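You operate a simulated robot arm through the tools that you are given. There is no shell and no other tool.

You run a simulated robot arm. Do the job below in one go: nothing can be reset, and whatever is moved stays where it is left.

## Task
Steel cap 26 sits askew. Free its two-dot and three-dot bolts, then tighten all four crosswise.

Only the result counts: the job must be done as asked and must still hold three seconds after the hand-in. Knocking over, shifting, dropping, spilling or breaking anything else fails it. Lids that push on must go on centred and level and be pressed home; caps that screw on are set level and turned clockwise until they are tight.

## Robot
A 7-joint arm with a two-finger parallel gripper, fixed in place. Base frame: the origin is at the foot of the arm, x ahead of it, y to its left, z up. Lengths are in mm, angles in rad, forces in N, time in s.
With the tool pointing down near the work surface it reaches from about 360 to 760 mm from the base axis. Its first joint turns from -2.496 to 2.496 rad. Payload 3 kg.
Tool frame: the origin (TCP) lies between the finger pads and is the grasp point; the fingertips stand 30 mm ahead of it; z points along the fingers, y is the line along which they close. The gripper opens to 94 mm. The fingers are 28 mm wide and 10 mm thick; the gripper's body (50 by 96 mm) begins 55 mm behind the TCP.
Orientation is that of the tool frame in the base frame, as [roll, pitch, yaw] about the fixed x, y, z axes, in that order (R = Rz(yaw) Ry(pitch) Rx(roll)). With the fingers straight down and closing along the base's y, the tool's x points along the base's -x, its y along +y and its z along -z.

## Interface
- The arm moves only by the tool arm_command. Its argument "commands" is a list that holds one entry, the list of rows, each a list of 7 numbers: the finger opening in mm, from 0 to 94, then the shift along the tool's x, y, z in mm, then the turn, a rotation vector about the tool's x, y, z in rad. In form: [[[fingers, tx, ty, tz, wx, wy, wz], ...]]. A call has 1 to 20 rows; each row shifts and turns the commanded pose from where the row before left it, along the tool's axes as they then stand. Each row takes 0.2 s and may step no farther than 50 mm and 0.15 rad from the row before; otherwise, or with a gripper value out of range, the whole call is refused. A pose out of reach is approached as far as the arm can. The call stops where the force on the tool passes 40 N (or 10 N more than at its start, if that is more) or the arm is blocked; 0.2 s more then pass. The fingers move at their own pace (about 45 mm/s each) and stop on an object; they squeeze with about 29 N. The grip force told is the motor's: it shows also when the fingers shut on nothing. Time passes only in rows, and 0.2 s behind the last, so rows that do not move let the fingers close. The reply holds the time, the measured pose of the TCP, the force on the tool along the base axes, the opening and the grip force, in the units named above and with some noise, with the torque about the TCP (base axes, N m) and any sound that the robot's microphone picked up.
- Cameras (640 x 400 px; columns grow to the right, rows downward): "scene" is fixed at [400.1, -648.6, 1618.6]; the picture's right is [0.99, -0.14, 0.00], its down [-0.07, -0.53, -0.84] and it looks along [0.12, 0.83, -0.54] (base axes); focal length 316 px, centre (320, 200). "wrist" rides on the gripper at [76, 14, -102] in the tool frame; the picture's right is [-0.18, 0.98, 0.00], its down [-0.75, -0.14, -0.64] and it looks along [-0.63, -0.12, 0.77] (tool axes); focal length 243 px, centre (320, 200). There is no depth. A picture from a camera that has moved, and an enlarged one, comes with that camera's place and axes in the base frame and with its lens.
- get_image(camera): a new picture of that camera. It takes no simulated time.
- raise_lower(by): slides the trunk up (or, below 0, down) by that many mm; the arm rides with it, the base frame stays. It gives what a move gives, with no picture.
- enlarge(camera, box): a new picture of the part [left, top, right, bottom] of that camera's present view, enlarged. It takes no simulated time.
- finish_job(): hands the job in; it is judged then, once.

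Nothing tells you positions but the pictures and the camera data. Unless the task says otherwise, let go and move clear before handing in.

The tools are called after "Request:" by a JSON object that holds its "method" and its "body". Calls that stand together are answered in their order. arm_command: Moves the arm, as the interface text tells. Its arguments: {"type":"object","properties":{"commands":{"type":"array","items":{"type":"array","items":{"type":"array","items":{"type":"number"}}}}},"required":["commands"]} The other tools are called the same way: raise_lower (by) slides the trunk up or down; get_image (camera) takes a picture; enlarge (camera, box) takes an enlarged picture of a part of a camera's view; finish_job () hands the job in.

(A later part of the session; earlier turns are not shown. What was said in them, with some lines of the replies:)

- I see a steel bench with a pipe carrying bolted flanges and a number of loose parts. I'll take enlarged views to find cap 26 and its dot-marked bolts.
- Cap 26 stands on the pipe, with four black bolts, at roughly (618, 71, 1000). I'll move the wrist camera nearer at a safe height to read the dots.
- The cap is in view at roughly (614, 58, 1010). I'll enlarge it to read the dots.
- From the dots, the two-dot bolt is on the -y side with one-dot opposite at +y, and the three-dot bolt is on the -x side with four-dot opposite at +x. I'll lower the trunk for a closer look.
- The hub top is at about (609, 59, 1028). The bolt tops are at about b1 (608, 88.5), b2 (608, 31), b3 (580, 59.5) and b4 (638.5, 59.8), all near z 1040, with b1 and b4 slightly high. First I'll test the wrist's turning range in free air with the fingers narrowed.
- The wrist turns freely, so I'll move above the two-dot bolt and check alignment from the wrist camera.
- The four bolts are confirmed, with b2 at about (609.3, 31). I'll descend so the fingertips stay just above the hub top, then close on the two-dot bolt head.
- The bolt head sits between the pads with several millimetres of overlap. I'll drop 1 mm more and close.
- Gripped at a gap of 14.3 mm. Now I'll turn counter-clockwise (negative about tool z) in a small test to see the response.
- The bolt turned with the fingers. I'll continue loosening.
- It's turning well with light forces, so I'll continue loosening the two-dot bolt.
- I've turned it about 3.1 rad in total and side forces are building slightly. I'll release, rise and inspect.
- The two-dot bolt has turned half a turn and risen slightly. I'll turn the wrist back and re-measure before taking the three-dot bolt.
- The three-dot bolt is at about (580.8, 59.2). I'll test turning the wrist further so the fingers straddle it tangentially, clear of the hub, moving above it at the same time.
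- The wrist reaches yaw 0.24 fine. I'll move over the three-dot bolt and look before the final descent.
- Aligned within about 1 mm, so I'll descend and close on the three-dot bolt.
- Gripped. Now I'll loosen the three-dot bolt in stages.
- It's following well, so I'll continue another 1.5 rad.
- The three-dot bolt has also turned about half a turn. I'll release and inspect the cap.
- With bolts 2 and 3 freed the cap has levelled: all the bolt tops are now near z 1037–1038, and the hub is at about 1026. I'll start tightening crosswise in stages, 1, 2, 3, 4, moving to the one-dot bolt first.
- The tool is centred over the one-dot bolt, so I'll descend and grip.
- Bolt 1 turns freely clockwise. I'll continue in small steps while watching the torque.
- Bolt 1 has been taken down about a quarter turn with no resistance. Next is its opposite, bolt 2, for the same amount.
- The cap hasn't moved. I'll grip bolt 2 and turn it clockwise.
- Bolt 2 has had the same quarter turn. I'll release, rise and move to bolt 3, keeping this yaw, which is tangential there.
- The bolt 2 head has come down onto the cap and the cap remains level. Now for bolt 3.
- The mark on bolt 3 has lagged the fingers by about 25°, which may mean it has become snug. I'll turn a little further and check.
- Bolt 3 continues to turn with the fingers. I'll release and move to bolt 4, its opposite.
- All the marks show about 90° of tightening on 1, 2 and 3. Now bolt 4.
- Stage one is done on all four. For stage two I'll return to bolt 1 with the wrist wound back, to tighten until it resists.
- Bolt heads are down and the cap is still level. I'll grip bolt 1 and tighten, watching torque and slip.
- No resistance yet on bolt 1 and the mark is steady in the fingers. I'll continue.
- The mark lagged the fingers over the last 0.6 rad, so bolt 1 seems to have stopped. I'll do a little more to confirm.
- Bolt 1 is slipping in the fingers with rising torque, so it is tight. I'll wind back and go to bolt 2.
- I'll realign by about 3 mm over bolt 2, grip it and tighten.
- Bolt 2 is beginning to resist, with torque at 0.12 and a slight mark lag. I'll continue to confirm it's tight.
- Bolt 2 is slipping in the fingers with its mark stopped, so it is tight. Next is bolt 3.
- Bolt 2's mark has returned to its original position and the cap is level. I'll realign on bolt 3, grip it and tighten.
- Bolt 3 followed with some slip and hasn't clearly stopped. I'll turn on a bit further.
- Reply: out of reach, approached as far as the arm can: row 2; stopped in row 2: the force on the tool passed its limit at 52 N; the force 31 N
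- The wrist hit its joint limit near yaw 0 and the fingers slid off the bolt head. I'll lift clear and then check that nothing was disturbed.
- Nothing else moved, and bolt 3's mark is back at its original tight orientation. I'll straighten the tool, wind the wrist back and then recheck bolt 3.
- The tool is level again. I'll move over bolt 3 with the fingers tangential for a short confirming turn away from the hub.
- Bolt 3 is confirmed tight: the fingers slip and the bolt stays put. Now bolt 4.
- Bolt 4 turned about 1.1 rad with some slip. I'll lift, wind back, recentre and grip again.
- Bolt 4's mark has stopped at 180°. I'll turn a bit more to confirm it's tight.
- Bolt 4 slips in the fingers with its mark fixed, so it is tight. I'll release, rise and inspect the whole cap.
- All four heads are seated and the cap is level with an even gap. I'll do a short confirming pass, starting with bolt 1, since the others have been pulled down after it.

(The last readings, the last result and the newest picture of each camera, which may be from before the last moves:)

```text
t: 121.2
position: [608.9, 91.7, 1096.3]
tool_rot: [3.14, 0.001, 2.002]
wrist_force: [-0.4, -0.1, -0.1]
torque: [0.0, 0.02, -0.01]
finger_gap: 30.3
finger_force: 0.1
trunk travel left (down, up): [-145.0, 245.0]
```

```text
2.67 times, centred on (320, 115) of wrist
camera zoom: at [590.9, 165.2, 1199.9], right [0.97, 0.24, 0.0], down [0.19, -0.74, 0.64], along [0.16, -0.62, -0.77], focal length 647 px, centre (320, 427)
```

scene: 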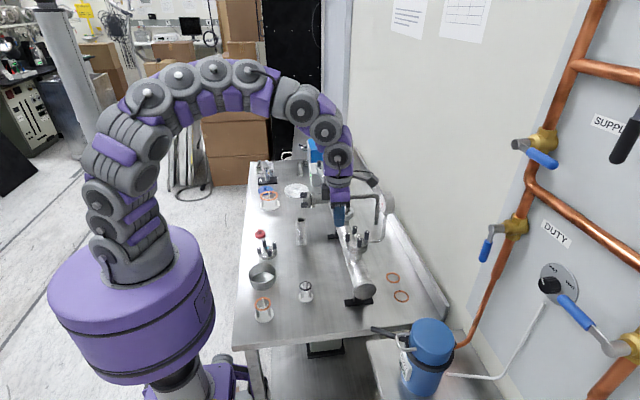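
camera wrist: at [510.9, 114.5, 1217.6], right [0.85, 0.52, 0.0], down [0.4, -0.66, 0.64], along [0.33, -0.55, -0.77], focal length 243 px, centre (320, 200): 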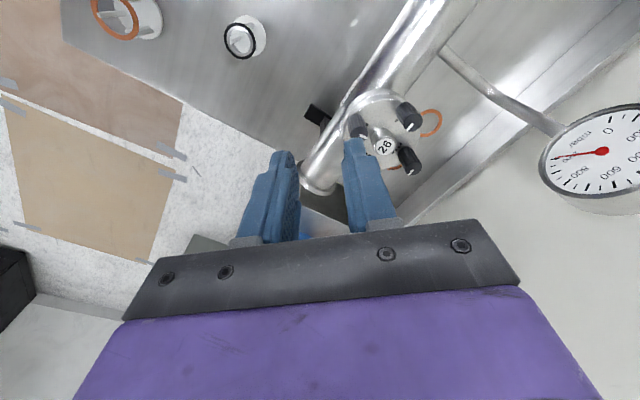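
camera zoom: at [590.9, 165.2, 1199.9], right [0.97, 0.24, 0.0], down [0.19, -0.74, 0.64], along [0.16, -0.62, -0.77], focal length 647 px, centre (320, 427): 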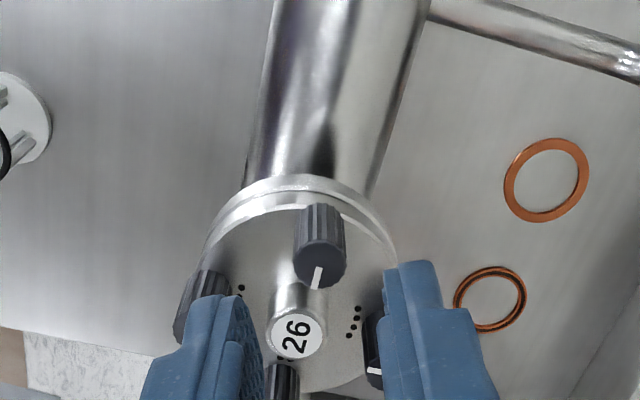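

Request:
{"method": "arm_command", "body": {"commands": [[[30, -1.7, -0.7, 13, 0, 0, 0], [30, 0, 0, 13, 0, 0, 0], [30, 0, 0, 13.5, 0, 0, 0], [20, 0, 0, 0, 0, 0, 0], [10, 0, 0, 0, 0, 0, 0], [8, 0, 0, 0, 0, 0, 0], [8, 0, 0, 0, 0, 0, 0]]]}}

Request:
{"method": "enlarge", "body": {"camera": "wrist", "box": [220, 40, 420, 190]}}

Request:
{"method": "arm_command", "body": {"commands": [[[8, 0, 0, 0, 0, 0, 0.15], [8, 0, 0, 0, 0, 0, 0.15], [8, 0, 0, 0, 0, 0, 0.15], [8, 0, 0, 0, 0, 0, 0.15]]]}}

Request:
{"method": "enlarge", "body": {"camera": "wrist", "box": [220, 40, 420, 190]}}

Request:
{"method": "enlarge", "body": {"camera": "scene", "box": [338, 221, 378, 246]}}

```text
t: 122.8
position: [610.0, 88.3, 1057.6]
tool_rot: [3.14, 0.0, 2.002]
wrist_force: [6.4, 1.6, 1.5]
torque: [0.01, -0.42, -0.05]
finger_gap: 13.8
finger_force: 28.8
trunk travel left (down, up): [-145.0, 245.0]
```

```text
2.67 times, centred on (320, 115) of wrist
camera zoom: at [591.2, 162.9, 1161.6], right [0.97, 0.24, 0.0], down [0.19, -0.74, 0.64], along [0.16, -0.62, -0.77], focal length 647 px, centre (320, 427)
```

zoom: 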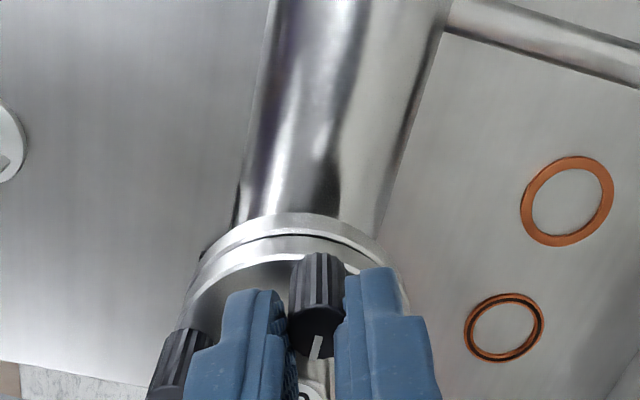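

```text
t: 123.8
position: [610.2, 87.0, 1057.8]
tool_rot: [-3.14, 0.0, 1.399]
wrist_force: [-0.4, -0.1, 0.3]
torque: [-0.02, -0.07, -0.02]
finger_gap: 13.7
finger_force: 28.8
trunk travel left (down, up): [-145.0, 245.0]
```

```text
2.67 times, centred on (320, 115) of wrist
camera zoom: at [637.2, 159.0, 1161.7], right [0.94, -0.35, 0.0], down [-0.27, -0.72, 0.64], along [-0.23, -0.6, -0.77], focal length 647 px, centre (320, 427)
```

zoom: 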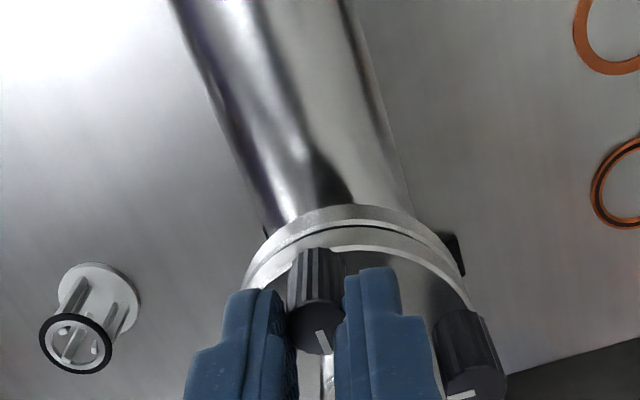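

```text
16.00 times, centred on (358, 234) of scene
camera zoom: at [400.1, -648.6, 1618.6], right [0.99, -0.14, 0.0], down [-0.07, -0.53, -0.84], along [0.12, 0.83, -0.54], focal length 5063 px, centre (-288, -336)
```

zoom: 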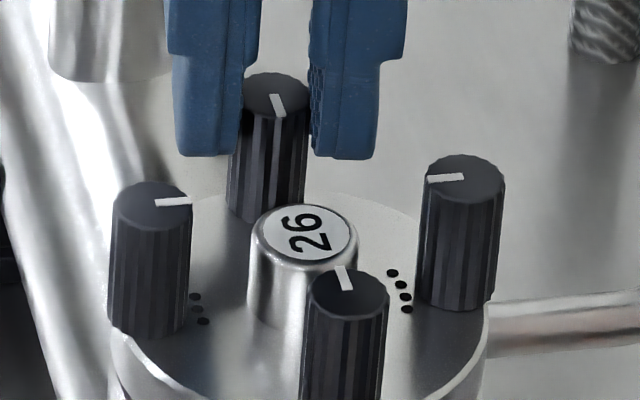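

Bolt 1 didn't move at all while the fingers slipped, so it is at its stop. All four bolts ended at matching 180° positions, so I'll release and move clear.

Request:
{"method": "arm_command", "body": {"commands": [[[30, 0, 0, 0, 0, 0, 0], [30, 0, 0, 0, 0, 0, 0], [30, 0, 0, -20, 0, 0, 0], [30, 0, 0, -30, 0, 0, 0], [30, 0, 0, -40, 0, 0, 0], [30, 0, 0, -40, 0, 0, 0], [30, 30, 0, 0, 0, 0, 0], [30, 30, 0, 0, 0, 0, 0], [30, 0, 0, 0, 0, 0, 0]]]}}

Request:
{"method": "get_image", "body": {"camera": "scene"}}

Request:
{"method": "get_image", "body": {"camera": "wrist"}}

Request:
{"method": "enlarge", "body": {"camera": "scene", "box": [330, 218, 394, 258]}}

```text
t: 125.8
position: [620.4, 146.8, 1188.0]
tool_rot: [3.141, -0.003, 1.402]
wrist_force: [-0.4, -0.4, 0.4]
torque: [-0.05, 0.01, 0.01]
finger_gap: 29.9
finger_force: 0.0
trunk travel left (down, up): [-145.0, 245.0]
```

```text
taken
```

scene: 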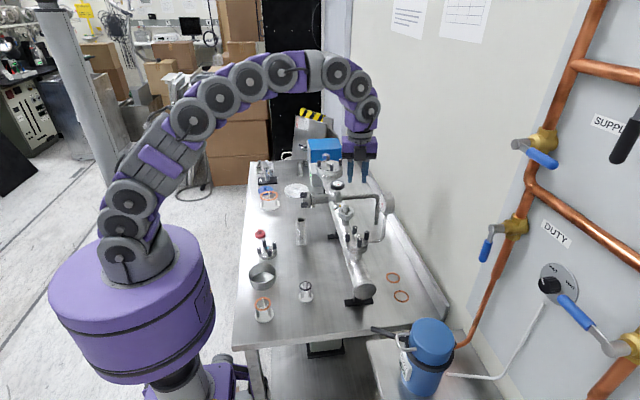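

```text
taken
camera wrist: at [648.0, 219.2, 1291.8], right [0.94, -0.35, 0.0], down [-0.27, -0.72, 0.64], along [-0.22, -0.6, -0.77], focal length 243 px, centre (320, 200)
```

wrist: 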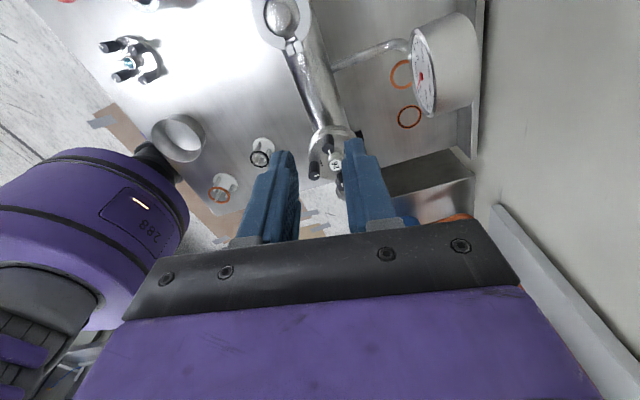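

```text
10.00 times, centred on (362, 238) of scene
camera zoom: at [400.1, -648.6, 1618.6], right [0.99, -0.14, 0.0], down [-0.07, -0.53, -0.84], along [0.12, 0.83, -0.54], focal length 3164 px, centre (-100, -180)
```

zoom: 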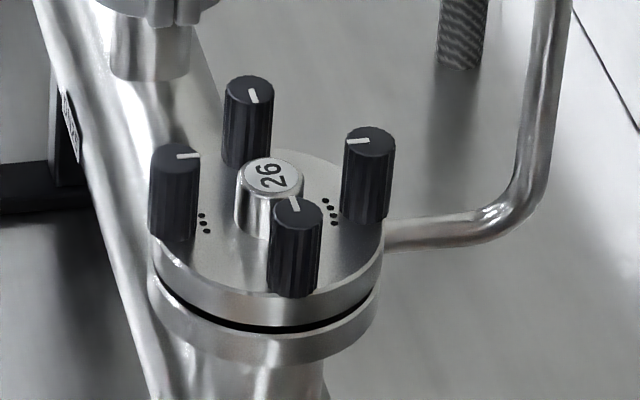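

Cap 26 is level with an even gap. All four bolts are seated at their stops, the arm is clear, and nothing else looks disturbed. I'm handing the job in.

Request:
{"method": "finish_job", "body": {}}

```text
The job is handed in.
```

Cap 26 is handed in: it looks level, with an even gap all round and all four bolts down.

- **Freeing:** I loosened the two-dot and three-dot bolts by about half a turn each. The cap settled level once both were loose.
- **Tightening:** I went in the order 1, 2, 3, 4, with one opposite two and three opposite four. The first pass was about a quarter turn each, and the second took each bolt to its stop.
- **Tightness check:** each bolt ended with the fingers slipping on its head while its mark stayed put. I went back over bolts 1 and 3 with an extra turn, and bolt 1's mark did not move at all. The gripper only squeezes with about 29 N, so the stops were reached at low torque (at most about 0.2 N m).
- **One slip:** while I was tightening bolt 3, the wrist hit its joint limit. The fingers slid off the head and the force briefly reached 52 N. The pictures afterwards showed nothing else moved. I re-gripped bolt 3 and confirmed it was tight before going on.

The arm is clear of the work and I saw nothing else disturbed on the bench.
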